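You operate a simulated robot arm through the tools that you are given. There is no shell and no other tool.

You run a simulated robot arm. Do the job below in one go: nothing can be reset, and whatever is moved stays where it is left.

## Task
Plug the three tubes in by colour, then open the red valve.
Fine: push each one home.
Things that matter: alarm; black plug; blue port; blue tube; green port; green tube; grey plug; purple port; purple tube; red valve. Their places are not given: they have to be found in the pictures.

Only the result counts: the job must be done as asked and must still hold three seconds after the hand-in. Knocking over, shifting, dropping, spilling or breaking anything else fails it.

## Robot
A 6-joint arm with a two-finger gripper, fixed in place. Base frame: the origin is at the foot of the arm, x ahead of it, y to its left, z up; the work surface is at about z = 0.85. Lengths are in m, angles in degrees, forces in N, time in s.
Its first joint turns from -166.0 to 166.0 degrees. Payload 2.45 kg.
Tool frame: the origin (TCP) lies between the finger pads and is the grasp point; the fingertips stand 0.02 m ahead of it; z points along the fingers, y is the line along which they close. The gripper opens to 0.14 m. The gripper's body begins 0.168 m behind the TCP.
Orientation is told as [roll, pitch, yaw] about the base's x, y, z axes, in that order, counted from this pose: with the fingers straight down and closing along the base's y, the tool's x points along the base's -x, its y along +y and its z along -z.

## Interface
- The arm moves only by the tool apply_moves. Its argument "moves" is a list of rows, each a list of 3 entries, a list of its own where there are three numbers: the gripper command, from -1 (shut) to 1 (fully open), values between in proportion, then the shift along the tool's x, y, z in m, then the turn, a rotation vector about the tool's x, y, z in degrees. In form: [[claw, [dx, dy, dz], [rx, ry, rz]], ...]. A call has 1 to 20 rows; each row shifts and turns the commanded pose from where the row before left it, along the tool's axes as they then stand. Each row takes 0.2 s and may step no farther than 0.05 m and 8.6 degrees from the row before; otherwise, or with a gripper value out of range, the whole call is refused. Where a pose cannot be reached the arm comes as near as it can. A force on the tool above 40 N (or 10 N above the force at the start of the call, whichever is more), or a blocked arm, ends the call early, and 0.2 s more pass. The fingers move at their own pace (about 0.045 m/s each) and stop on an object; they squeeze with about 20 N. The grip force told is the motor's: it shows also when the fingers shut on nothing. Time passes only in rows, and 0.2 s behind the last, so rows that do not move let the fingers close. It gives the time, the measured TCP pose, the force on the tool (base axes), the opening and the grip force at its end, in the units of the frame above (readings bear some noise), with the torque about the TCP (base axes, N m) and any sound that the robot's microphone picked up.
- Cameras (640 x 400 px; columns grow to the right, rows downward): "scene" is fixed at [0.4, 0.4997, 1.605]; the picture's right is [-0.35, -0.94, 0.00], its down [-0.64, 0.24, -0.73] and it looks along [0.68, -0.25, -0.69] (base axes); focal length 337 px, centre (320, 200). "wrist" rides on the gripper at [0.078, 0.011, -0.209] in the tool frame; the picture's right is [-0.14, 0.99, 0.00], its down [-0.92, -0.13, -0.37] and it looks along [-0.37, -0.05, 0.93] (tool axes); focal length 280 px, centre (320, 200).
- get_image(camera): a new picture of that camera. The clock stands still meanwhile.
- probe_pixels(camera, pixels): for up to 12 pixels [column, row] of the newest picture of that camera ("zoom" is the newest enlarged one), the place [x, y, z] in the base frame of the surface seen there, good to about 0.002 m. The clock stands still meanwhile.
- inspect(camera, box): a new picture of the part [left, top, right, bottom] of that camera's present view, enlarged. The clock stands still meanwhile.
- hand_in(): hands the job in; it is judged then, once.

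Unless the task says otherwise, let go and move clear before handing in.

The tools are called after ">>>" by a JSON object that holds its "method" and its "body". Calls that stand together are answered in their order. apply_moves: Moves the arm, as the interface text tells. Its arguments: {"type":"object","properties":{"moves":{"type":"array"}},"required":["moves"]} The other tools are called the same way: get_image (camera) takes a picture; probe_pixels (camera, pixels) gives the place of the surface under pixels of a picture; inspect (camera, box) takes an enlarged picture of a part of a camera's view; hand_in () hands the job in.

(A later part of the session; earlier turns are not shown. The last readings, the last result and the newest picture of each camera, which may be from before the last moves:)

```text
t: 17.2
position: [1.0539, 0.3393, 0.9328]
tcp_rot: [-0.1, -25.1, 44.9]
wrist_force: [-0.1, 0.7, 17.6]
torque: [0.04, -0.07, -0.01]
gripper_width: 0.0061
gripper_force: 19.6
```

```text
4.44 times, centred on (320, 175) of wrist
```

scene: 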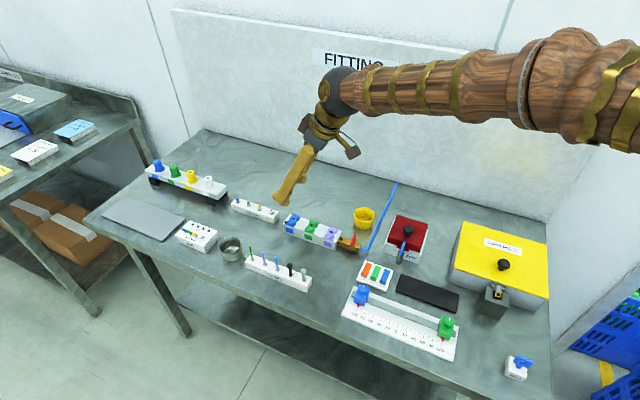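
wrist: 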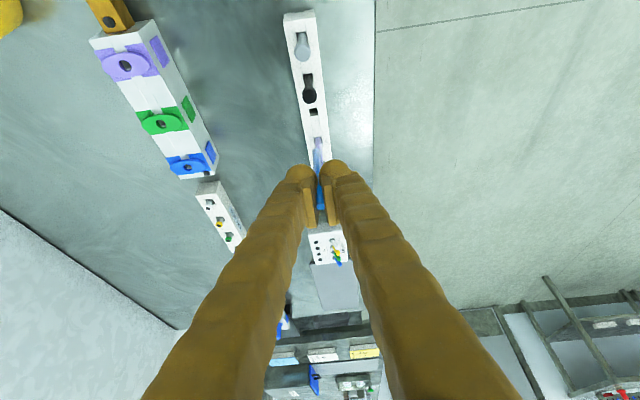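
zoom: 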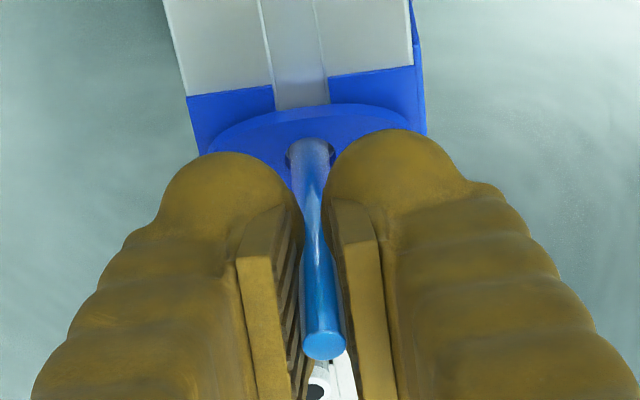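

Resistance of 17.6 N appears with the tube about 23 mm in. This could be the seal or the stop, so I'll push a bit more and watch force and grip slip.

>>> {"method": "apply_moves", "body": {"moves": [[-1, [0.00042, 0, 0.0009], [0, 0, 0]], [-1, [0, 0, 0], [0, 0, 0]]]}}

>>> {"method": "apply_moves", "body": {"moves": [[-1, [0.00042, 0, 0.0009], [0, 0, 0]], [-1, [0, 0, 0], [0, 0, 0]]]}}

>>> {"method": "inspect", "body": {"camera": "wrist", "box": [280, 130, 360, 220]}}

```text
t: 17.8
position: [1.0525, 0.3384, 0.9329]
tcp_rot: [0.0, -24.9, 45.0]
wrist_force: [1.7, 1.8, 17.0]
torque: [0.09, -0.11, 0.0]
gripper_width: 0.0062
gripper_force: 20.1
```

```text
t: 18.4
position: [1.0525, 0.3388, 0.9301]
tcp_rot: [0.0, -25.0, 45.0]
wrist_force: [0.8, 0.8, 15.8]
torque: [0.03, -0.01, 0.03]
gripper_width: 0.0059
gripper_force: 19.6
```

```text
4.44 times, centred on (320, 175) of wrist
```

zoom: 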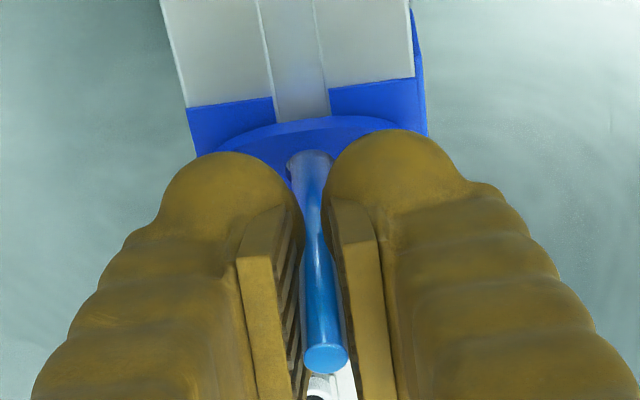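

The tube top moved in the picture from (324,345) to (326,360), so the fingers are slipping along it at about 17 N and the tube isn't advancing. I'll release, back up, and measure.

>>> {"method": "apply_moves", "body": {"moves": [[-0.5, [0, 0, 0], [0, 0, 0]], [-0.5, [0, 0, 0], [0, 0, 0]], [-0.5, [0, 0, 0], [0, 0, 0]], [-0.5, [-0.0085, 0, -0.0181], [0, 0, 0]], [-0.5, [-0.0127, 0, -0.0272], [0, 0, 0]], [-0.5, [0, 0, 0], [0, 0, 0]]]}}

>>> {"method": "inspect", "body": {"camera": "wrist", "box": [280, 80, 360, 180]}}

>>> {"method": "inspect", "body": {"camera": "scene", "box": [270, 190, 320, 230]}}

```text
t: 19.8
position: [1.0538, 0.3386, 0.9813]
tcp_rot: [0.0, -25.0, 45.0]
wrist_force: [0.5, 0.5, 0.4]
torque: [0.0, -0.02, -0.01]
gripper_width: 0.035
gripper_force: 0.1
```

```text
4.00 times, centred on (320, 130) of wrist
```

zoom: 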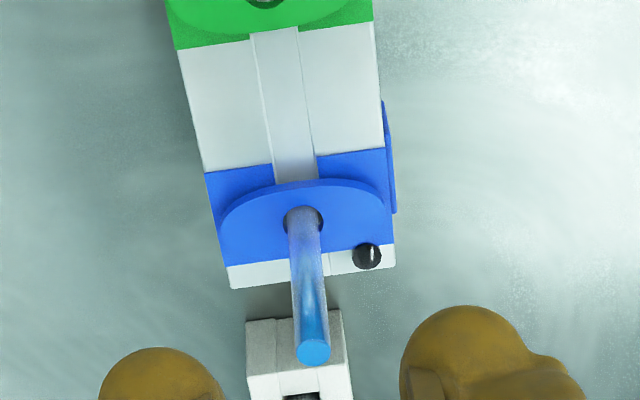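

```text
10.00 times, centred on (295, 210) of scene
```

zoom: 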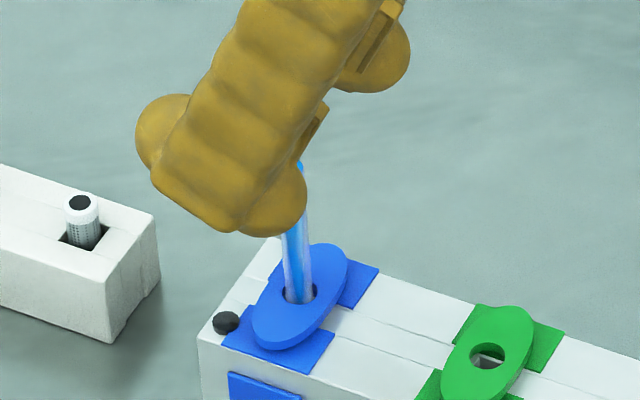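

>>> {"method": "inspect", "body": {"camera": "wrist", "box": [300, 125, 340, 175]}}

>>> {"method": "probe_pixels", "body": {"camera": "zoom", "pixels": [[305, 340], [295, 340], [318, 340], [300, 338], [310, 345]]}}

```text
8.00 times, centred on (320, 150) of wrist
```

zoom: 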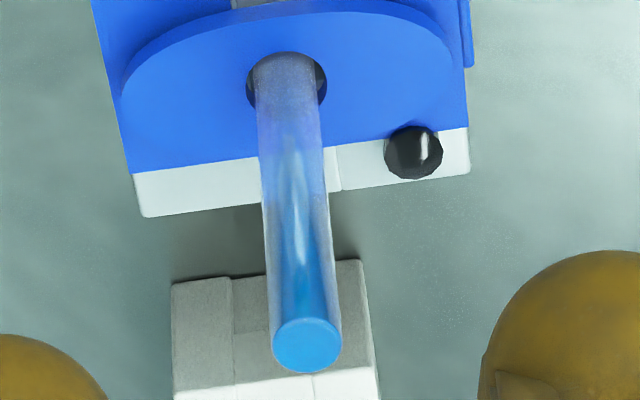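

```text
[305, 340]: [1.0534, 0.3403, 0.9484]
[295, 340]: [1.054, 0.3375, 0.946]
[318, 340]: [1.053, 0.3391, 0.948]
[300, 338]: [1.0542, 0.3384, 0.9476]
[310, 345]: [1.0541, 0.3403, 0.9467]
```

The tube stands upright with its top at z≈0.9475, about 21 mm in and not yet home. I'll shut the fingers above it, put the lowest fingertip edge (8 mm inward of the TCP) over the tube and press from the top.

>>> {"method": "apply_moves", "body": {"moves": [[-0.5, [-0.0064, 0, -0.0136], [0, 0, 0]], [-1, [-0.00725, 0, 0.0034], [0, 0, 0]], [-1, [0, 0, 0], [0, 0, 0]], [-1, [0, 0, 0], [0, 0, 0]], [-1, [0, 0, 0], [0, 0, 0]]]}}

>>> {"method": "inspect", "body": {"camera": "wrist", "box": [270, 90, 370, 200]}}

>>> {"method": "inspect", "body": {"camera": "scene", "box": [270, 190, 320, 230]}}

```text
t: 21.0
position: [1.0593, 0.3439, 0.9961]
tcp_rot: [-0.1, -25.0, 44.9]
wrist_force: [-0.6, -0.7, -0.1]
torque: [0.01, 0.0, -0.01]
gripper_width: 0.0001
gripper_force: 20.0
```

```text
3.64 times, centred on (320, 145) of wrist
```

zoom: 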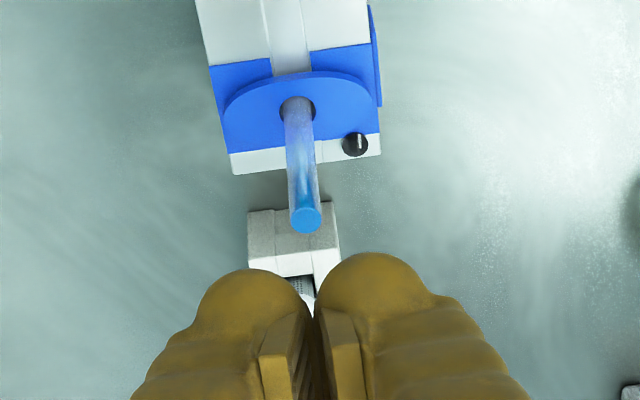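

```text
10.00 times, centred on (295, 210) of scene
```

zoom: 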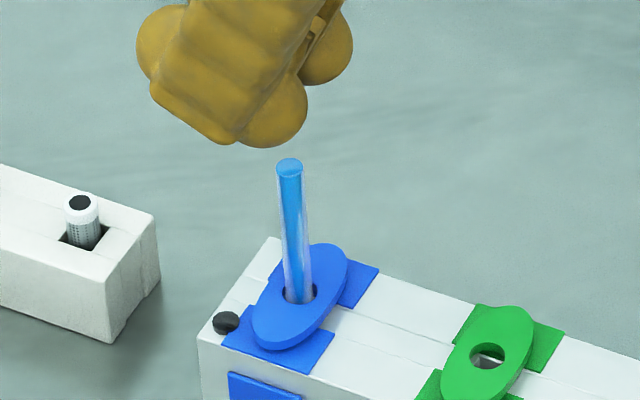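

>>> {"method": "probe_pixels", "body": {"camera": "zoom", "pixels": [[275, 143], [255, 140], [295, 130], [232, 142], [200, 125], [288, 165], [245, 120], [275, 110]]}}

>>> {"method": "inspect", "body": {"camera": "scene", "box": [276, 184, 312, 212]}}

```text
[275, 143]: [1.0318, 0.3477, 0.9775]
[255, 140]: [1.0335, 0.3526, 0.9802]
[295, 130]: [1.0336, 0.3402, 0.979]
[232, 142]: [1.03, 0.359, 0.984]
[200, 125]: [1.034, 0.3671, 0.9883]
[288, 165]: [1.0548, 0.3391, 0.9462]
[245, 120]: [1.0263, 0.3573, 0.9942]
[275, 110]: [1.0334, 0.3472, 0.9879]
```

```text
14.29 times, centred on (294, 198) of scene
```

zoom: 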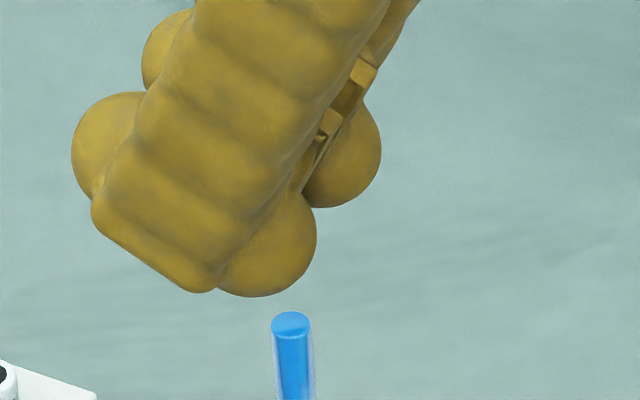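

>>> {"method": "apply_moves", "body": {"moves": [[-1, [0.0034, 0, 0.00725], [0, 0, 0]], [-1, [0.0034, 0, 0.00725], [0, 0, 0]], [-1, [0, 0, 0], [0, 0, 0]]]}}

>>> {"method": "inspect", "body": {"camera": "wrist", "box": [285, 110, 355, 180]}}

>>> {"method": "inspect", "body": {"camera": "scene", "box": [276, 190, 316, 220]}}

```text
t: 21.8
position: [1.0584, 0.345, 0.9801]
tcp_rot: [0.0, -24.9, 44.8]
wrist_force: [-0.3, -0.2, -0.4]
torque: [0.02, 0.0, -0.01]
gripper_width: 0.0
gripper_force: 20.0
```

```text
5.71 times, centred on (320, 145) of wrist
```

zoom: 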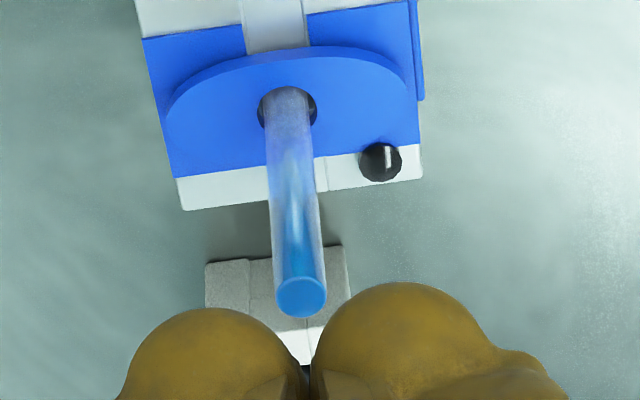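

```text
13.33 times, centred on (296, 205) of scene
```

zoom: 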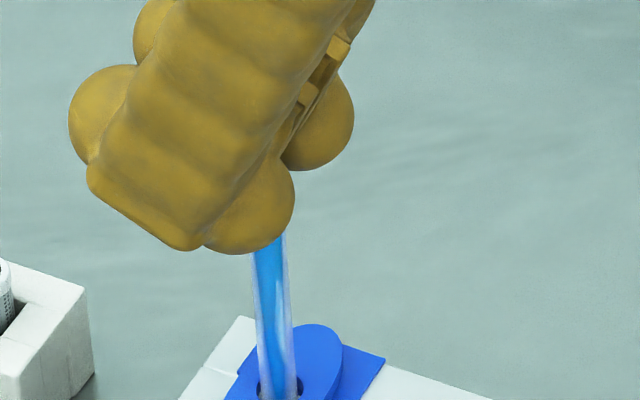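

Seam and low edge line up with the tube top (projected contact about wrist (317,167)). I'll descend gently until contact, then press.

>>> {"method": "apply_moves", "body": {"moves": [[-1, [0.0017, 0, 0.0036], [0, 0, 0]], [-1, [0.0008, 0, 0.0018], [0, 0, 0]], [-1, [0.0008, 0, 0.0018], [0, 0, 0]], [-1, [0, 0, 0], [0, 0, 0]]]}}

```text
t: 22.8
position: [1.0587, 0.3444, 0.9724]
tcp_rot: [0.0, -25.1, 45.0]
wrist_force: [0.2, 0.4, 0.6]
torque: [-0.02, -0.03, -0.02]
gripper_width: 0.0002
gripper_force: 19.8
```

>>> {"method": "apply_moves", "body": {"moves": [[-1, [0.0008, 0, 0.0018], [0, 0, 0]], [-1, [0.0004, 0, 0.0009], [0, 0, 0]], [-1, [0, 0, 0], [0, 0, 0]]]}}

>>> {"method": "inspect", "body": {"camera": "scene", "box": [276, 190, 316, 220]}}

>>> {"method": "inspect", "body": {"camera": "wrist", "box": [285, 110, 355, 180]}}

```text
t: 23.6
position: [1.0595, 0.3451, 0.9696]
tcp_rot: [0.0, -25.0, 45.1]
wrist_force: [-0.8, 0.4, -0.5]
torque: [-0.02, 0.04, -0.02]
gripper_width: 0.0
gripper_force: 19.3
```

```text
13.33 times, centred on (296, 205) of scene
```

zoom: 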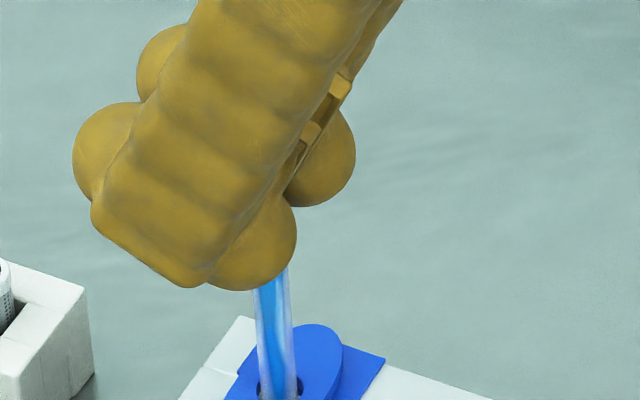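

```text
5.71 times, centred on (320, 145) of wrist
```

zoom: 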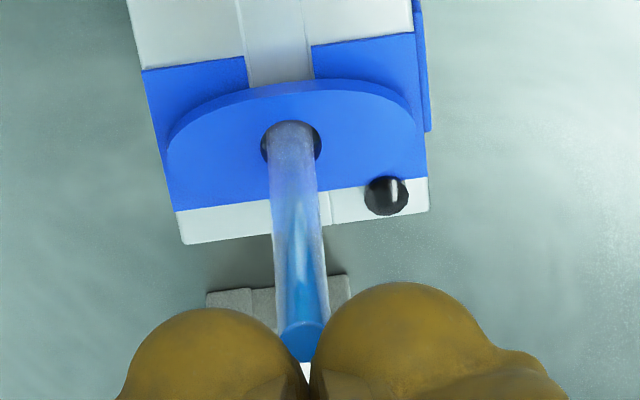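

No contact yet, because the rounded fingertips leave a small valley at the seam. I'll keep lowering in small steps.

>>> {"method": "apply_moves", "body": {"moves": [[-1, [0.0008, 0, 0.0018], [0, 0, 0]], [-1, [0.0004, 0, 0.0009], [0, 0, 0]], [-1, [0, 0, 0], [0, 0, 0]]]}}

>>> {"method": "inspect", "body": {"camera": "wrist", "box": [285, 110, 355, 180]}}

```text
t: 24.4
position: [1.0592, 0.3453, 0.9676]
tcp_rot: [0.1, -24.9, 45.0]
wrist_force: [0.8, 1.1, 8.9]
torque: [-0.02, 0.05, 0.03]
gripper_width: 0.0059
gripper_force: 20.0
```

```text
5.71 times, centred on (320, 145) of wrist
```

zoom: 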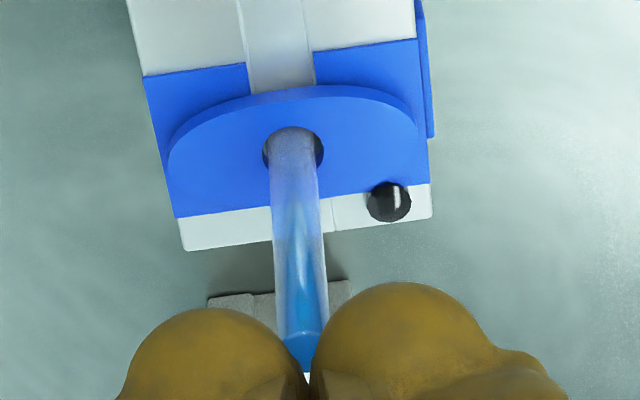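

The fingers were wedged open to 5.9 mm, so the tube went into the valley between the rounded tips. The lobe's lowest point sits at about y'=±14, 12 mm inward and 25 mm below the TCP. I'll raise, shift so one lobe sits right over the tube, and press with that.

>>> {"method": "apply_moves", "body": {"moves": [[-1, [-0.0055, 0, -0.0118], [0, 0, 0]], [-1, [-0.0018, 0.007, 0.0008], [0, 0, 0]], [-1, [-0.0018, 0.007, 0.0009], [0, 0, 0]], [-1, [0, 0, 0], [0, 0, 0]]]}}

>>> {"method": "inspect", "body": {"camera": "wrist", "box": [275, 110, 365, 190]}}

>>> {"method": "inspect", "body": {"camera": "scene", "box": [276, 190, 316, 220]}}

```text
t: 25.4
position: [1.0521, 0.3582, 0.9799]
tcp_rot: [-0.1, -25.0, 45.0]
wrist_force: [0.7, -0.2, -0.5]
torque: [0.03, 0.0, 0.0]
gripper_width: 0.0
gripper_force: 19.6
```

```text
5.00 times, centred on (320, 150) of wrist
```

zoom: 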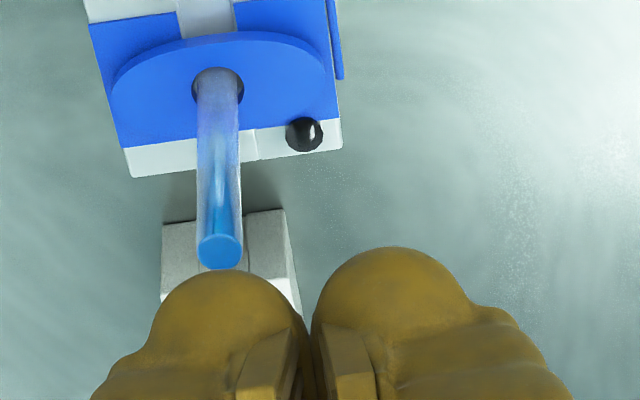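

```text
13.33 times, centred on (296, 205) of scene
```

zoom: 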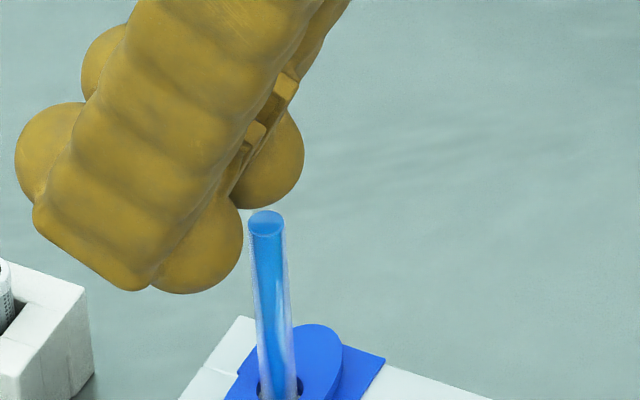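

The left lobe is now over the tube: wrist tube x=220 against lobe x≈225, and the scene shows the lobe right above the tube top. Lowering gently to contact and pressing.

>>> {"method": "apply_moves", "body": {"moves": [[-1, [0.0017, 0, 0.0036], [0, 0, 0]], [-1, [0.0008, 0, 0.0018], [0, 0, 0]], [-1, [0.0004, 0, 0.0009], [0, 0, 0]], [-1, [0, 0, 0], [0, 0, 0]]]}}

>>> {"method": "inspect", "body": {"camera": "scene", "box": [276, 190, 316, 220]}}

>>> {"method": "inspect", "body": {"camera": "wrist", "box": [275, 110, 365, 190]}}

```text
t: 26.4
position: [1.0534, 0.3566, 0.9716]
tcp_rot: [0.0, -25.1, 45.0]
wrist_force: [-0.3, -0.9, 0.5]
torque: [-0.03, -0.01, 0.01]
gripper_width: 0.0
gripper_force: 20.3
```

```text
13.33 times, centred on (296, 205) of scene
```

zoom: 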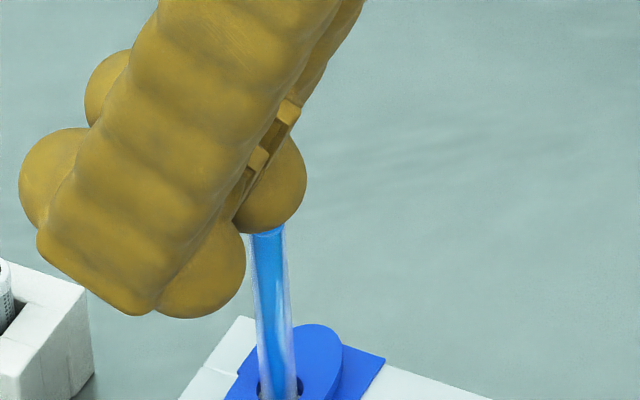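

```text
5.00 times, centred on (320, 150) of wrist
```

zoom: 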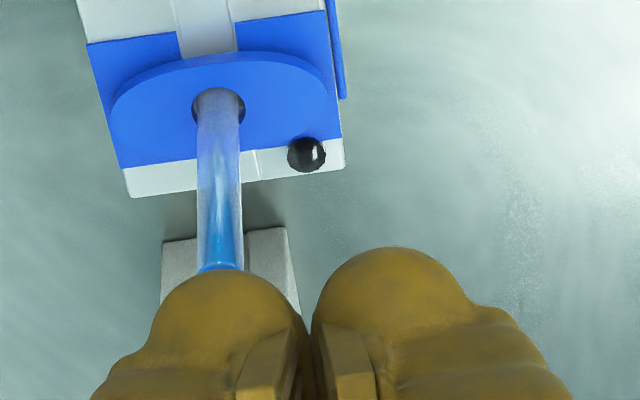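

>>> {"method": "apply_moves", "body": {"moves": [[-1, [0.0004, 0, 0.0009], [0, 0, 0]], [-1, [0.0004, 0, 0.0009], [0, 0, 0]], [-1, [0, 0, 0], [0, 0, 0]]]}}

>>> {"method": "apply_moves", "body": {"moves": [[-1, [0.0004, 0, 0.0009], [0, 0, 0]], [-1, [0, 0, 0], [0, 0, 0]]]}}

>>> {"method": "inspect", "body": {"camera": "scene", "box": [276, 190, 316, 220]}}

```text
t: 27.2
position: [1.0521, 0.3574, 0.9709]
tcp_rot: [0.1, -25.0, 45.0]
wrist_force: [0.5, 0.7, 0.3]
torque: [0.01, 0.01, 0.04]
gripper_width: 0.0
gripper_force: 19.7
```

```text
t: 27.8
position: [1.0525, 0.357, 0.9689]
tcp_rot: [0.1, -25.0, 45.0]
wrist_force: [-0.1, 0.5, 0.7]
torque: [-0.04, -0.02, -0.01]
gripper_width: 0.0
gripper_force: 20.2
```

```text
13.33 times, centred on (296, 205) of scene
```

zoom: 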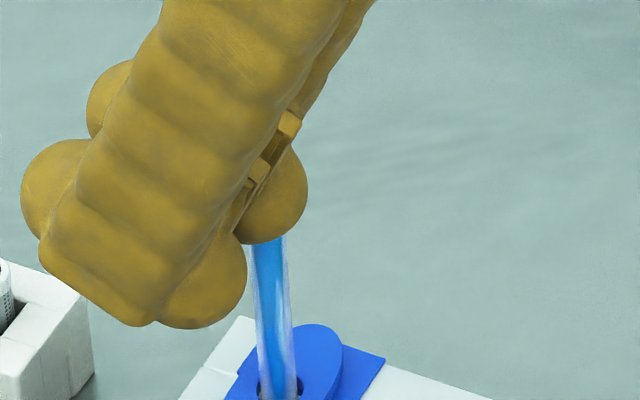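

>>> {"method": "inspect", "body": {"camera": "wrist", "box": [290, 130, 330, 180]}}

>>> {"method": "inspect", "body": {"camera": "scene", "box": [284, 198, 304, 214]}}

```text
8.00 times, centred on (310, 155) of wrist
```

zoom: 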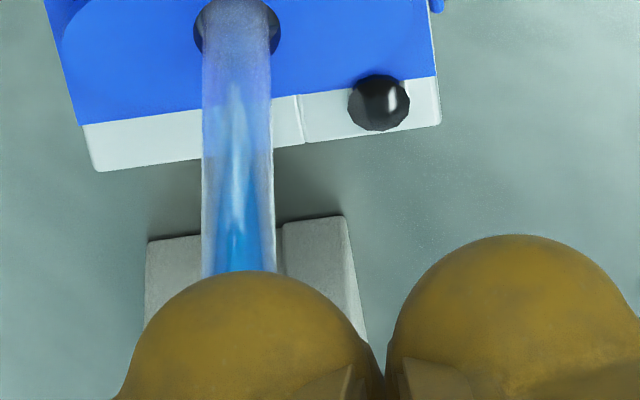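

```text
16.00 times, centred on (294, 206) of scene
```

zoom: 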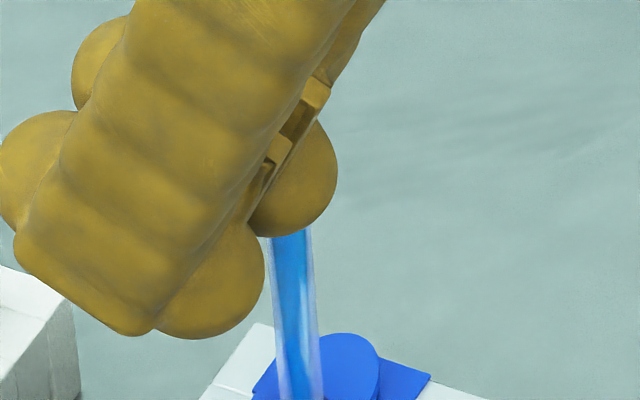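

The rounded lobe doesn't touch physically, so the real finger is probably the stated 14 mm thick box. I'll raise, then place the tube under the middle of one finger (7.5 mm off the seam) and beneath its lower edge.

>>> {"method": "apply_moves", "body": {"moves": [[-1, [-0.0055, 0, -0.0118], [0, 0, 0]], [-1, [0.0036, -0.0065, -0.0017], [0, 0, 0]], [-1, [0, 0, 0], [0, 0, 0]], [-1, [0, 0, 0], [0, 0, 0]]]}}

>>> {"method": "inspect", "body": {"camera": "wrist", "box": [290, 130, 330, 180]}}

>>> {"method": "inspect", "body": {"camera": "scene", "box": [276, 190, 316, 220]}}

```text
t: 28.8
position: [1.0537, 0.3493, 0.9822]
tcp_rot: [0.0, -25.1, 45.0]
wrist_force: [-0.1, 0.3, 0.4]
torque: [-0.01, -0.01, -0.02]
gripper_width: 0.0
gripper_force: 19.7
```

```text
8.00 times, centred on (310, 155) of wrist
```

zoom: 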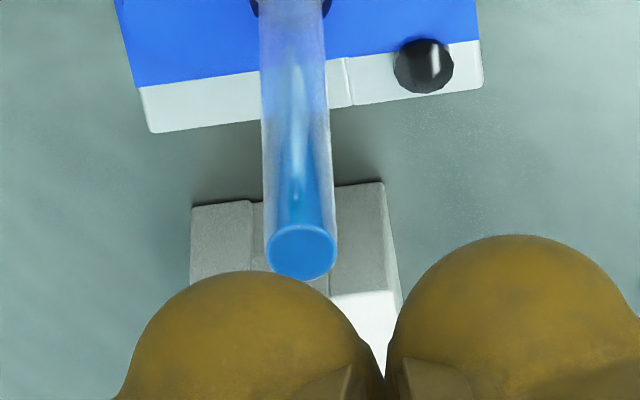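

```text
13.33 times, centred on (296, 205) of scene
```

zoom: 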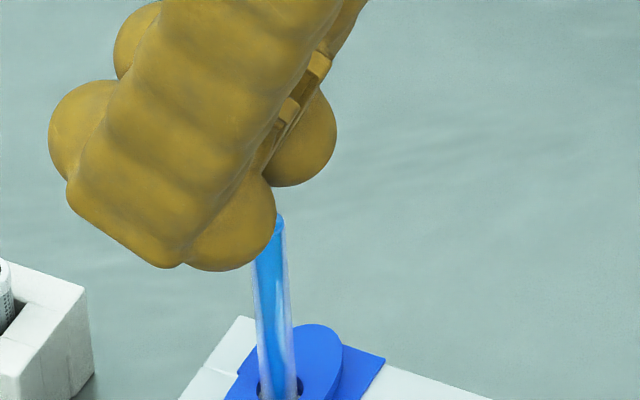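

>>> {"method": "apply_moves", "body": {"moves": [[-1, [0.0017, 0, 0.0036], [0, 0, 0]], [-1, [0.0008, 0, 0.0018], [0, 0, 0]], [-1, [0.0008, 0, 0.0018], [0, 0, 0]], [-1, [0, 0, 0], [0, 0, 0]]]}}

>>> {"method": "apply_moves", "body": {"moves": [[-1, [0.0008, 0, 0.0018], [0, 0, 0]], [-1, [0, 0, 0], [0, 0, 0]]]}}

>>> {"method": "apply_moves", "body": {"moves": [[-1, [0.0008, 0, 0.0018], [0, 0, 0]], [-1, [0, 0, 0], [0, 0, 0]]]}}

```text
t: 29.8
position: [1.0537, 0.3493, 0.9743]
tcp_rot: [0.0, -25.0, 45.1]
wrist_force: [0.2, 0.2, 0.7]
torque: [0.0, 0.01, -0.02]
gripper_width: 0.0
gripper_force: 19.9
```

```text
t: 30.4
position: [1.0539, 0.3506, 0.9726]
tcp_rot: [0.1, -25.0, 45.0]
wrist_force: [-0.4, -0.6, 0.5]
torque: [0.02, -0.02, 0.02]
gripper_width: 0.0001
gripper_force: 20.3
```

```text
t: 31.0
position: [1.0546, 0.3511, 0.9703]
tcp_rot: [0.0, -25.1, 44.9]
wrist_force: [0.5, 0.4, -0.5]
torque: [0.01, 0.02, -0.04]
gripper_width: 0.0001
gripper_force: 20.3
```

>>> {"method": "apply_moves", "body": {"moves": [[-1, [0.0008, 0, 0.0018], [0, 0, 0]], [-1, [0, 0, 0], [0, 0, 0]]]}}

>>> {"method": "inspect", "body": {"camera": "wrist", "box": [290, 130, 330, 180]}}

>>> {"method": "inspect", "body": {"camera": "scene", "box": [276, 190, 316, 220]}}

```text
t: 31.6
position: [1.0535, 0.35, 0.968]
tcp_rot: [0.0, -25.0, 45.0]
wrist_force: [0.3, 0.8, 5.5]
torque: [-0.07, -0.02, -0.01]
gripper_width: 0.0
gripper_force: 20.4
```

```text
8.00 times, centred on (310, 155) of wrist
```

zoom: 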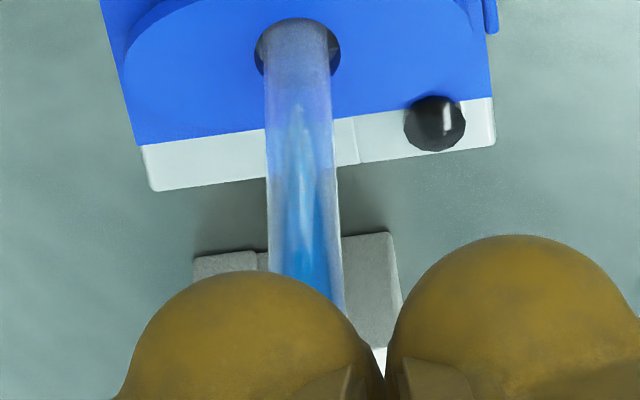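

```text
13.33 times, centred on (296, 205) of scene
```

zoom: 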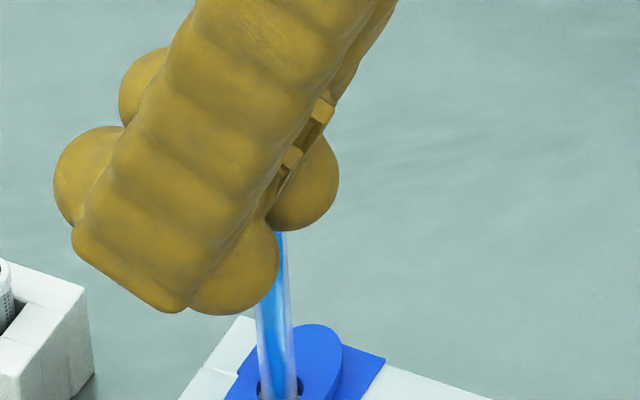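

Contact now: 5.5 N vertical with the fingers still shut, so the tube is under a solid finger part. Pressing further in 1 mm steps.

>>> {"method": "apply_moves", "body": {"moves": [[-1, [0.0004, 0, 0.0009], [0, 0, 0]], [-1, [0, 0, 0], [0, 0, 0]]]}}

>>> {"method": "apply_moves", "body": {"moves": [[-1, [0.0004, 0, 0.0009], [0, 0, 0]], [-1, [0, 0, 0], [0, 0, 0]]]}}

>>> {"method": "inspect", "body": {"camera": "scene", "box": [276, 190, 316, 220]}}

```text
t: 32.2
position: [1.0541, 0.3502, 0.9686]
tcp_rot: [0.0, -25.0, 44.9]
wrist_force: [-0.2, -0.8, 9.0]
torque: [-0.1, -0.05, 0.0]
gripper_width: 0.0
gripper_force: 20.3
```

```text
t: 32.8
position: [1.0536, 0.3496, 0.9663]
tcp_rot: [-0.1, -25.0, 45.1]
wrist_force: [0.6, 0.8, 12.7]
torque: [-0.13, -0.02, 0.0]
gripper_width: 0.0
gripper_force: 20.0
```

```text
13.33 times, centred on (296, 205) of scene
```

zoom: 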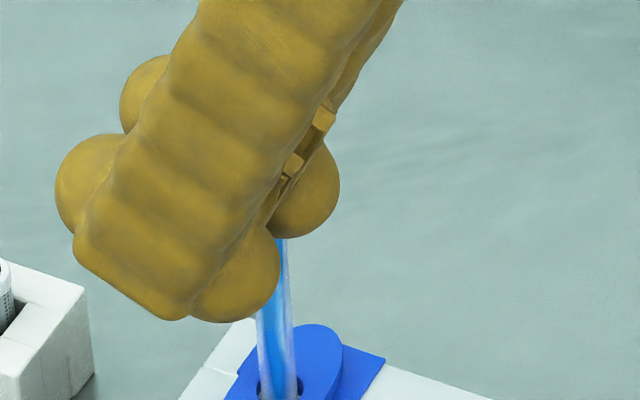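

>>> {"method": "apply_moves", "body": {"moves": [[-1, [0.0004, 0, 0.0009], [0, 0, 0]], [-1, [0.0004, 0, 0.0009], [0, 0, 0]], [-1, [0, 0, 0], [0, 0, 0]]]}}

>>> {"method": "apply_moves", "body": {"moves": [[-1, [0.0004, 0, 0.0009], [0, 0, 0]], [-1, [0.0004, 0, 0.0009], [0, 0, 0]], [-1, [0, 0, 0], [0, 0, 0]]]}}

>>> {"method": "inspect", "body": {"camera": "scene", "box": [276, 190, 316, 220]}}

```text
t: 33.6
position: [1.0545, 0.3495, 0.9642]
tcp_rot: [0.0, -25.0, 44.9]
wrist_force: [0.3, -0.1, 18.5]
torque: [-0.26, -0.06, -0.01]
gripper_width: 0.0
gripper_force: 19.3
```

```text
t: 34.4
position: [1.0548, 0.3503, 0.9637]
tcp_rot: [-0.1, -25.0, 44.9]
wrist_force: [0.9, 0.1, 24.4]
torque: [-0.31, -0.09, 0.01]
gripper_width: 0.0
gripper_force: 20.3
```

```text
13.33 times, centred on (296, 205) of scene
```

zoom: 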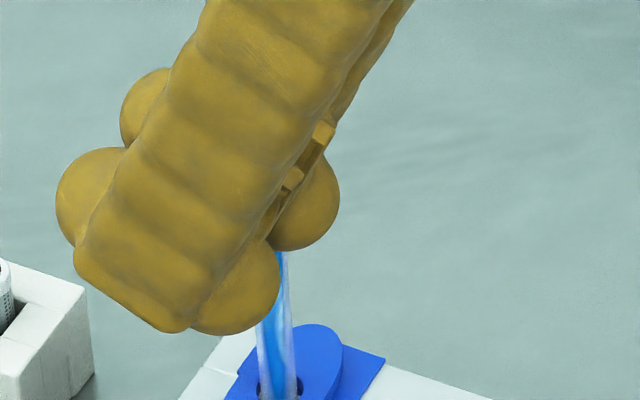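

>>> {"method": "apply_moves", "body": {"moves": [[-1, [0.0004, 0, 0.0009], [0, 0, 0]], [-1, [0.0004, 0, 0.0009], [0, 0, 0]], [-1, [0, 0, 0], [0, 0, 0]]]}}

>>> {"method": "apply_moves", "body": {"moves": [[-1, [0.0004, 0, 0.0009], [0, 0, 0]], [-1, [0.0004, 0, 0.0009], [0, 0, 0]], [-1, [0, 0, 0], [0, 0, 0]]]}}

>>> {"method": "inspect", "body": {"camera": "scene", "box": [276, 190, 316, 220]}}

>>> {"method": "inspect", "body": {"camera": "wrist", "box": [290, 130, 330, 180]}}

```text
t: 35.2
position: [1.0549, 0.3501, 0.9609]
tcp_rot: [-0.1, -25.1, 45.1]
wrist_force: [1.1, 0.4, 33.0]
torque: [-0.34, -0.09, 0.0]
gripper_width: 0.0
gripper_force: 20.5
```

```text
t: 35.8
position: [1.0551, 0.3498, 0.9639]
tcp_rot: [-0.2, -25.3, 45.1]
wrist_force: [1.3, -0.4, 21.2]
torque: [-0.24, -0.07, 0.03]
gripper_width: 0.0
gripper_force: 20.9
stopped in row 3: the force on the tool passed its limit at 44 N (the readings are from after the stop); the commanded pose is now the measured one
```

```text
13.33 times, centred on (296, 205) of scene
```

zoom: 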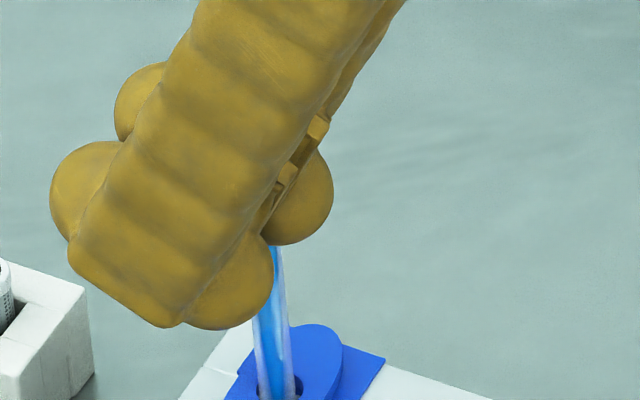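

```text
8.00 times, centred on (310, 155) of wrist
```

zoom: 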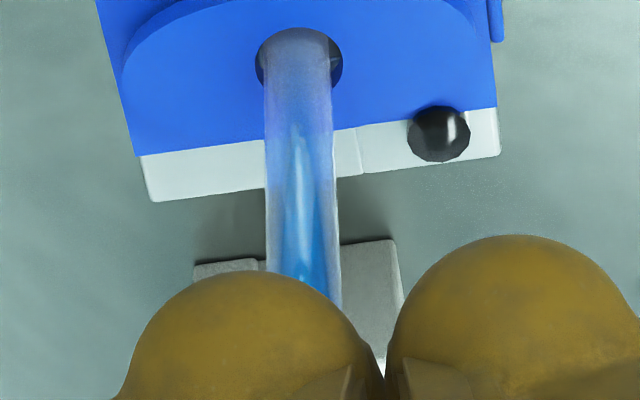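

The force passed 40 N without any sudden give. I'll back off upward and re-measure the tube top, which was 0.9475 before.

>>> {"method": "apply_moves", "body": {"moves": [[-1, [-0.0042, 0, -0.0091], [0, 0, 0]], [-1, [-0.0085, 0, -0.0181], [0, 0, 0]], [-1, [-0.0085, 0, -0.0181], [0, 0, 0]], [-1, [0, 0, 0], [0, 0, 0]]]}}

>>> {"method": "inspect", "body": {"camera": "wrist", "box": [290, 90, 340, 160]}}

>>> {"method": "inspect", "body": {"camera": "scene", "box": [276, 195, 316, 225]}}

```text
t: 36.8
position: [1.0554, 0.3503, 1.0121]
tcp_rot: [0.1, -25.1, 45.1]
wrist_force: [0.1, 0.1, -0.9]
torque: [0.0, -0.02, 0.01]
gripper_width: 0.0
gripper_force: 20.8
```

```text
5.71 times, centred on (315, 125) of wrist
```

zoom: 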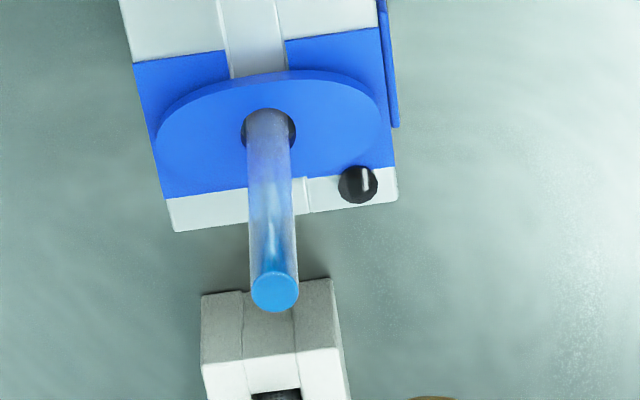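

```text
13.33 times, centred on (296, 210) of scene
```

zoom: 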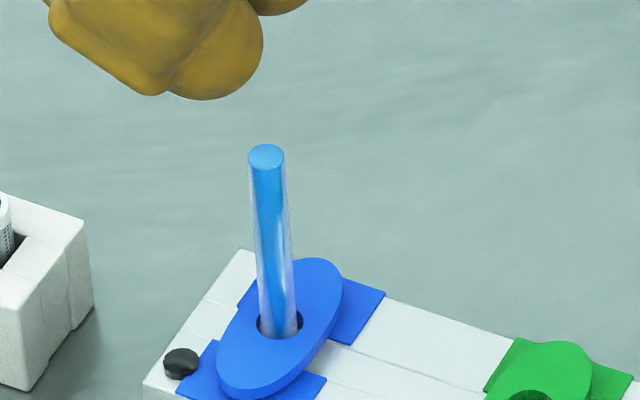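

>>> {"method": "probe_pixels", "body": {"camera": "zoom", "pixels": [[266, 156], [258, 156], [275, 156], [266, 150], [266, 162], [275, 325], [230, 370], [320, 290]]}}

>>> {"method": "inspect", "body": {"camera": "scene", "box": [284, 210, 308, 228]}}

>>> {"method": "inspect", "body": {"camera": "wrist", "box": [296, 98, 330, 130]}}

```text
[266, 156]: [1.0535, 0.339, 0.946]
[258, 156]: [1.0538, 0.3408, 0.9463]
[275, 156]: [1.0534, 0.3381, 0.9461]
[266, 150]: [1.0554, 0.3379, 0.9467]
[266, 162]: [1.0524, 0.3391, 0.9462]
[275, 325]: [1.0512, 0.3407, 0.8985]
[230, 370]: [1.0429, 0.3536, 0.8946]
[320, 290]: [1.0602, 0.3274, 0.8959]
```

```text
16.00 times, centred on (296, 219) of scene
```

zoom: 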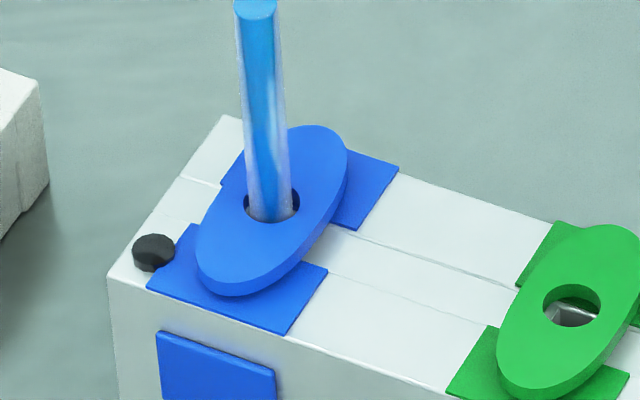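

```text
12.50 times, centred on (313, 114) of wrist
```

zoom: 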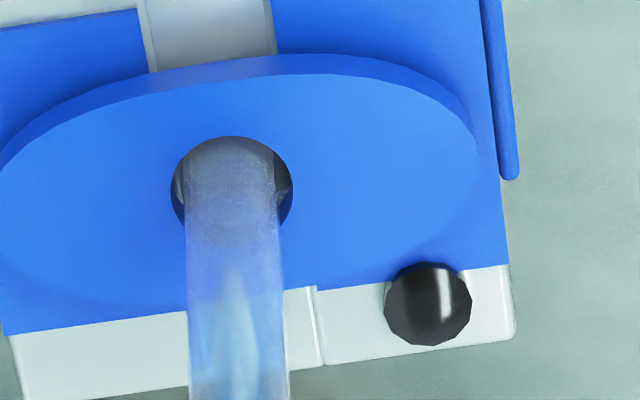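

The tube top barely moved under 44 N (0.946 against 0.9475), so it appears to rest on the bottom. To confirm the well depth, I'll look steeply into the empty green port.

>>> {"method": "get_image", "body": {"camera": "wrist"}}

>>> {"method": "inspect", "body": {"camera": "wrist", "box": [285, 35, 325, 75]}}

```text
taken
```

wrist: 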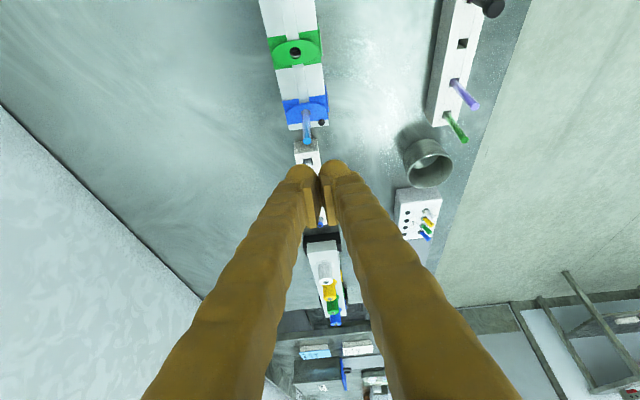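

```text
10.00 times, centred on (305, 55) of wrist
```

zoom: 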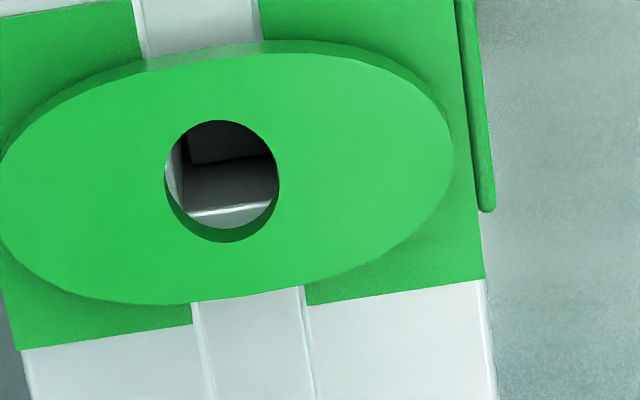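

>>> {"method": "probe_pixels", "body": {"camera": "zoom", "pixels": [[225, 130], [225, 145], [205, 140], [240, 150], [225, 160], [225, 180], [225, 200], [225, 215], [172, 180], [250, 145], [195, 155], [215, 135]]}}

>>> {"method": "inspect", "body": {"camera": "wrist", "box": [288, 43, 304, 63]}}

```text
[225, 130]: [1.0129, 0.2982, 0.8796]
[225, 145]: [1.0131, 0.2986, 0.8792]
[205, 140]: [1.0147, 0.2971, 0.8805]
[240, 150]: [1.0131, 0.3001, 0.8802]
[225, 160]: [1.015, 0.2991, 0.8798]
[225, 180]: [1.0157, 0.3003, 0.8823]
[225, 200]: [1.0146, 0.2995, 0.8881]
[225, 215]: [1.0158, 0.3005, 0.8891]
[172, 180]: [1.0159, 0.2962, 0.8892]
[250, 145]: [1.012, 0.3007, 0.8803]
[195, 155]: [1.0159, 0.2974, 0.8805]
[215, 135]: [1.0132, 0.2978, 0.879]
```

```text
16.00 times, centred on (296, 53) of wrist
```

zoom: 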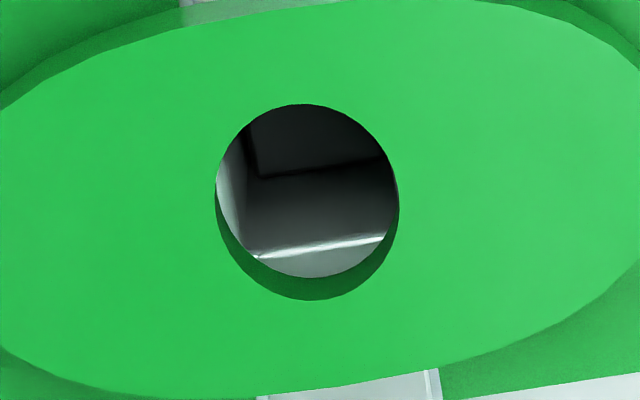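

The floor of the empty green well reads about z 0.8795, and the blue tube's bottom is near 0.875. During pressing the tool still moved down 6 mm, so the tube may be springing back. I'll press again and look at it under load.

>>> {"method": "apply_moves", "body": {"moves": [[-1, [0.0085, 0, 0.0181], [0, 0, 0]], [-1, [0.0074, 0, 0.0159], [0, 0, 0]], [-1, [0.0017, 0, 0.0036], [0, 0, 0]], [-1, [0.0008, 0, 0.0018], [0, 0, 0]], [-1, [0, 0, 0], [0, 0, 0]]]}}

>>> {"method": "inspect", "body": {"camera": "wrist", "box": [296, 125, 330, 165]}}

>>> {"method": "inspect", "body": {"camera": "scene", "box": [284, 205, 308, 223]}}

```text
t: 38.0
position: [1.0544, 0.35, 0.9687]
tcp_rot: [-0.2, -25.0, 45.0]
wrist_force: [0.0, 0.3, 9.3]
torque: [-0.12, -0.06, 0.01]
gripper_width: 0.0
gripper_force: 19.7
```

```text
10.00 times, centred on (313, 145) of wrist
```

zoom: 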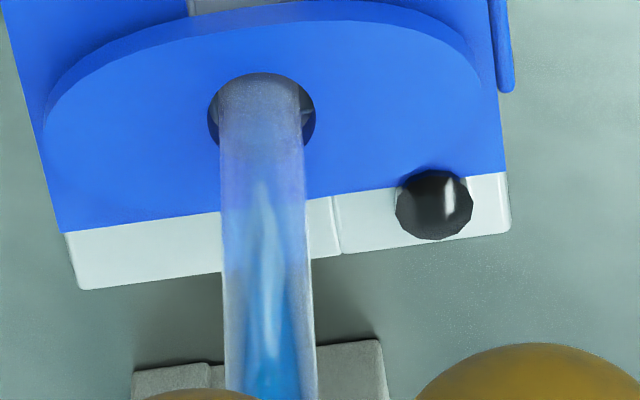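

```text
16.00 times, centred on (296, 214) of scene
```

zoom: 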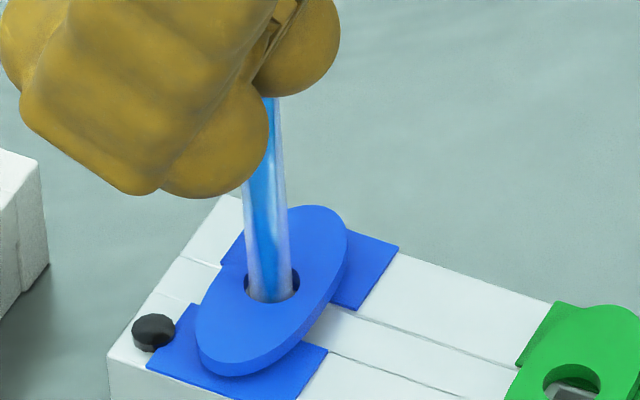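

>>> {"method": "apply_moves", "body": {"moves": [[-1, [0.0008, 0, 0.0018], [0, 0, 0]], [-1, [0.0008, 0, 0.0018], [0, 0, 0]], [-1, [0.0006, 0, 0.0014], [0, 0, 0]], [-1, [0, 0, 0], [0, 0, 0]]]}}

>>> {"method": "inspect", "body": {"camera": "wrist", "box": [296, 125, 330, 165]}}

>>> {"method": "inspect", "body": {"camera": "scene", "box": [284, 205, 308, 223]}}

```text
t: 39.0
position: [1.0544, 0.3513, 0.9626]
tcp_rot: [-0.1, -25.2, 45.0]
wrist_force: [1.8, -0.3, 27.4]
torque: [-0.32, -0.13, 0.01]
gripper_width: 0.0
gripper_force: 20.1
```

```text
10.00 times, centred on (313, 145) of wrist
```

zoom: 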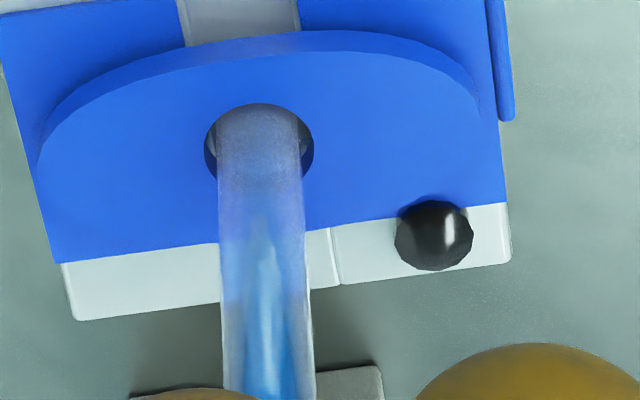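

```text
16.00 times, centred on (296, 214) of scene
```

zoom: 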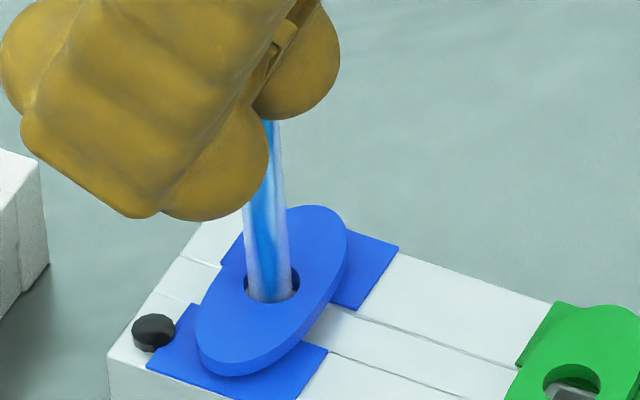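

Under 27 N the tube's colour gradient stays put in the scene zoom (blue to white at (268,250)) while only the tool yields. So the tube is against its stop and home. I'll raise clear and measure the cup near the green tube before fetching it.

>>> {"method": "apply_moves", "body": {"moves": [[-1, [-0.0042, 0, -0.0091], [0, 0, 0]], [-1, [-0.0085, 0, -0.0181], [0, 0, 0]], [-1, [-0.0106, 0, -0.0227], [0, 0, 0]], [-0.5, [-0.0042, 0, -0.0091], [0, 0, 0]], [-0.5, [0, 0, 0], [0, 0, 0]]]}}

>>> {"method": "inspect", "body": {"camera": "scene", "box": [210, 225, 290, 285]}}

```text
t: 40.2
position: [1.055, 0.3517, 1.027]
tcp_rot: [-0.1, -25.2, 45.0]
wrist_force: [0.2, -0.4, 0.2]
torque: [-0.02, 0.01, -0.02]
gripper_width: 0.0347
gripper_force: 0.1
```

```text
6.67 times, centred on (250, 255) of scene
```

zoom: 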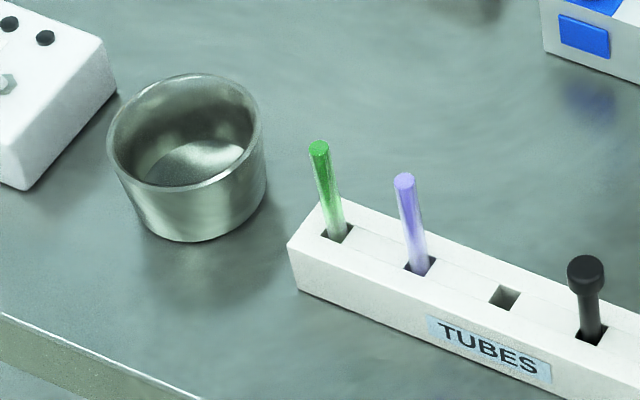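

>>> {"method": "probe_pixels", "body": {"camera": "zoom", "pixels": [[320, 147], [405, 180], [314, 145], [326, 148], [399, 178], [411, 182], [263, 130], [109, 140], [190, 185], [195, 75], [250, 165]]}}

```text
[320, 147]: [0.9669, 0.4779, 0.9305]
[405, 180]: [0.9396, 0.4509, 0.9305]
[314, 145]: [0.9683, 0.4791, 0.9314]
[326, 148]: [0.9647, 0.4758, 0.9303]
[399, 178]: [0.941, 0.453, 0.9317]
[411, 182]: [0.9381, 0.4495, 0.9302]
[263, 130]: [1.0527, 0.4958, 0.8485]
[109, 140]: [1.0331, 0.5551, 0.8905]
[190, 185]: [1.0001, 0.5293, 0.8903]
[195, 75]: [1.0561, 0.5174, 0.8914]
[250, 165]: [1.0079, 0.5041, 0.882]
```

Green tube top is about (0.9667,0.4777,0.9305), and the cup rim is 45 mm off and lower, so it's clear. Moving above the green tube.

>>> {"method": "apply_moves", "body": {"moves": [[-0.5, [-0.0018, 0.0379, 0.0124], [0, 0, 0]], [-0.5, [-0.0018, 0.0379, 0.0124], [0, 0, 0]], [-0.5, [-0.0018, 0.0379, 0.0124], [0, 0, 0]], [-0.5, [-0.0018, 0.0379, 0.0125], [0, 0, 0]], [-0.5, [0, 0, 0], [0, 0, 0]], [-0.5, [0, 0, 0], [0, 0, 0]]]}}

>>> {"method": "inspect", "body": {"camera": "wrist", "box": [280, 110, 360, 190]}}

```text
t: 41.6
position: [0.9687, 0.478, 0.9858]
tcp_rot: [-0.1, -25.1, 45.0]
wrist_force: [0.1, 0.3, -0.2]
torque: [0.02, 0.0, -0.01]
gripper_width: 0.0353
gripper_force: 0.1
```

```text
5.00 times, centred on (320, 150) of wrist
```

zoom: 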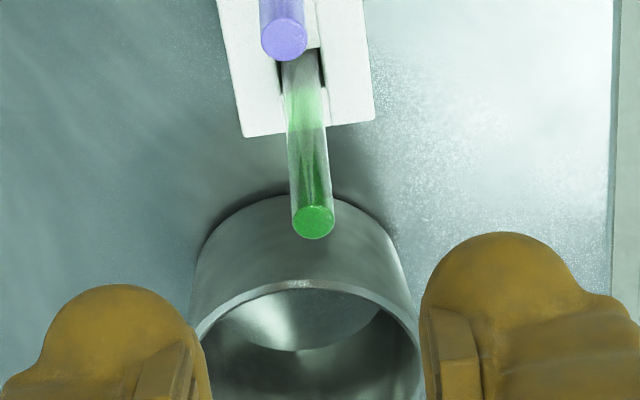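

The tube top sits at wrist (318.6,154.2), about 1.7 mm to +y of the finger midline. I'll shift, descend 65 mm, and check.

>>> {"method": "apply_moves", "body": {"moves": [[-0.5, [0.0095, 0.0017, 0.0204], [0, 0, 0]], [-0.5, [0.0095, 0, 0.0204], [0, 0, 0]], [-0.5, [0.008, 0, 0.0172], [0, 0, 0]], [-0.5, [0, 0, 0], [0, 0, 0]]]}}

>>> {"method": "inspect", "body": {"camera": "wrist", "box": [270, 140, 370, 220]}}

```text
t: 42.6
position: [0.9664, 0.4782, 0.921]
tcp_rot: [-0.1, -25.2, 44.8]
wrist_force: [0.4, 0.0, -0.2]
torque: [-0.01, 0.04, -0.03]
gripper_width: 0.0349
gripper_force: 0.1
```

```text
5.00 times, centred on (320, 180) of wrist
```

zoom: 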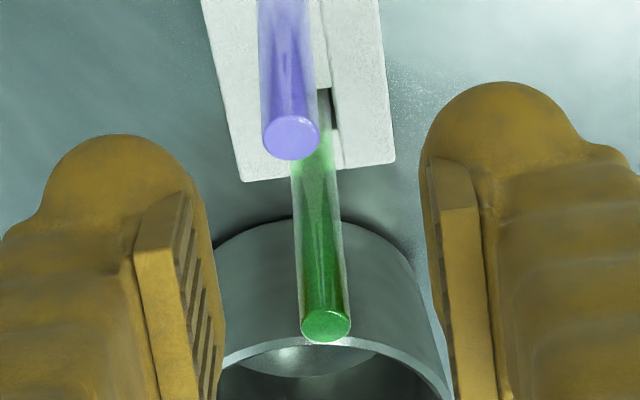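

Tube top at (326,325) matches the earlier centred grip. Closing and lifting.

>>> {"method": "apply_moves", "body": {"moves": [[-1, [0, 0.0002, 0], [0, 0, 0]], [-1, [0, 0, 0], [0, 0, 0]], [-1, [0, 0, 0], [0, 0, 0]], [-1, [0, 0, 0], [0, 0, 0]], [-1, [-0.0042, 0, -0.0091], [0, 0, 0]], [-1, [-0.0085, 0, -0.0181], [0, 0, 0]], [-1, [-0.0127, 0, -0.0272], [0, 0, 0]], [-1, [-0.0127, 0, -0.0272], [0, 0, 0]], [-1, [0, 0, 0], [0, 0, 0]]]}}

>>> {"method": "inspect", "body": {"camera": "wrist", "box": [270, 130, 370, 220]}}

>>> {"method": "inspect", "body": {"camera": "scene", "box": [250, 205, 310, 250]}}

```text
t: 44.6
position: [0.9657, 0.4798, 1.0124]
tcp_rot: [-0.2, -25.0, 45.0]
wrist_force: [-0.8, -1.0, -0.2]
torque: [0.0, -0.03, -0.02]
gripper_width: 0.0059
gripper_force: 20.1
```

```text
4.44 times, centred on (320, 175) of wrist
```

zoom: 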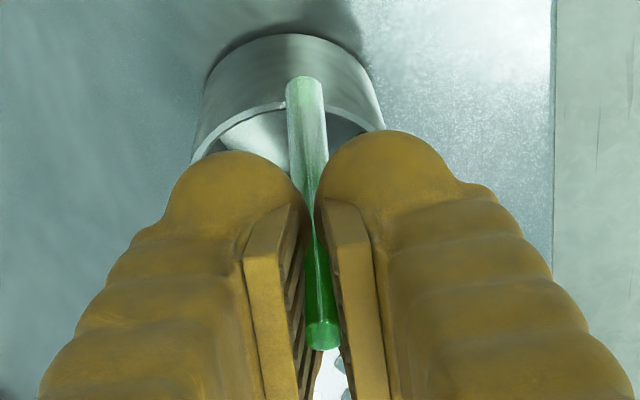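

```text
8.89 times, centred on (280, 228) of scene
```

zoom: 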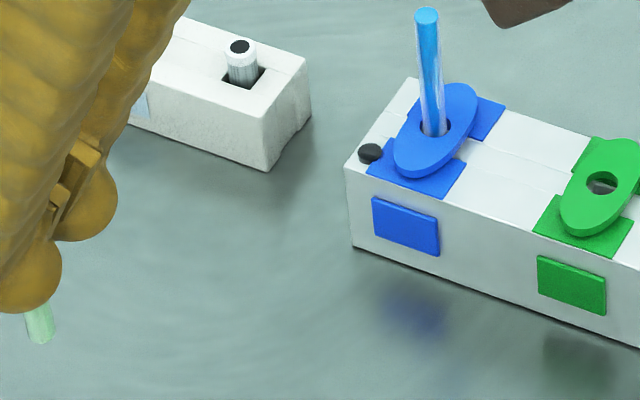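

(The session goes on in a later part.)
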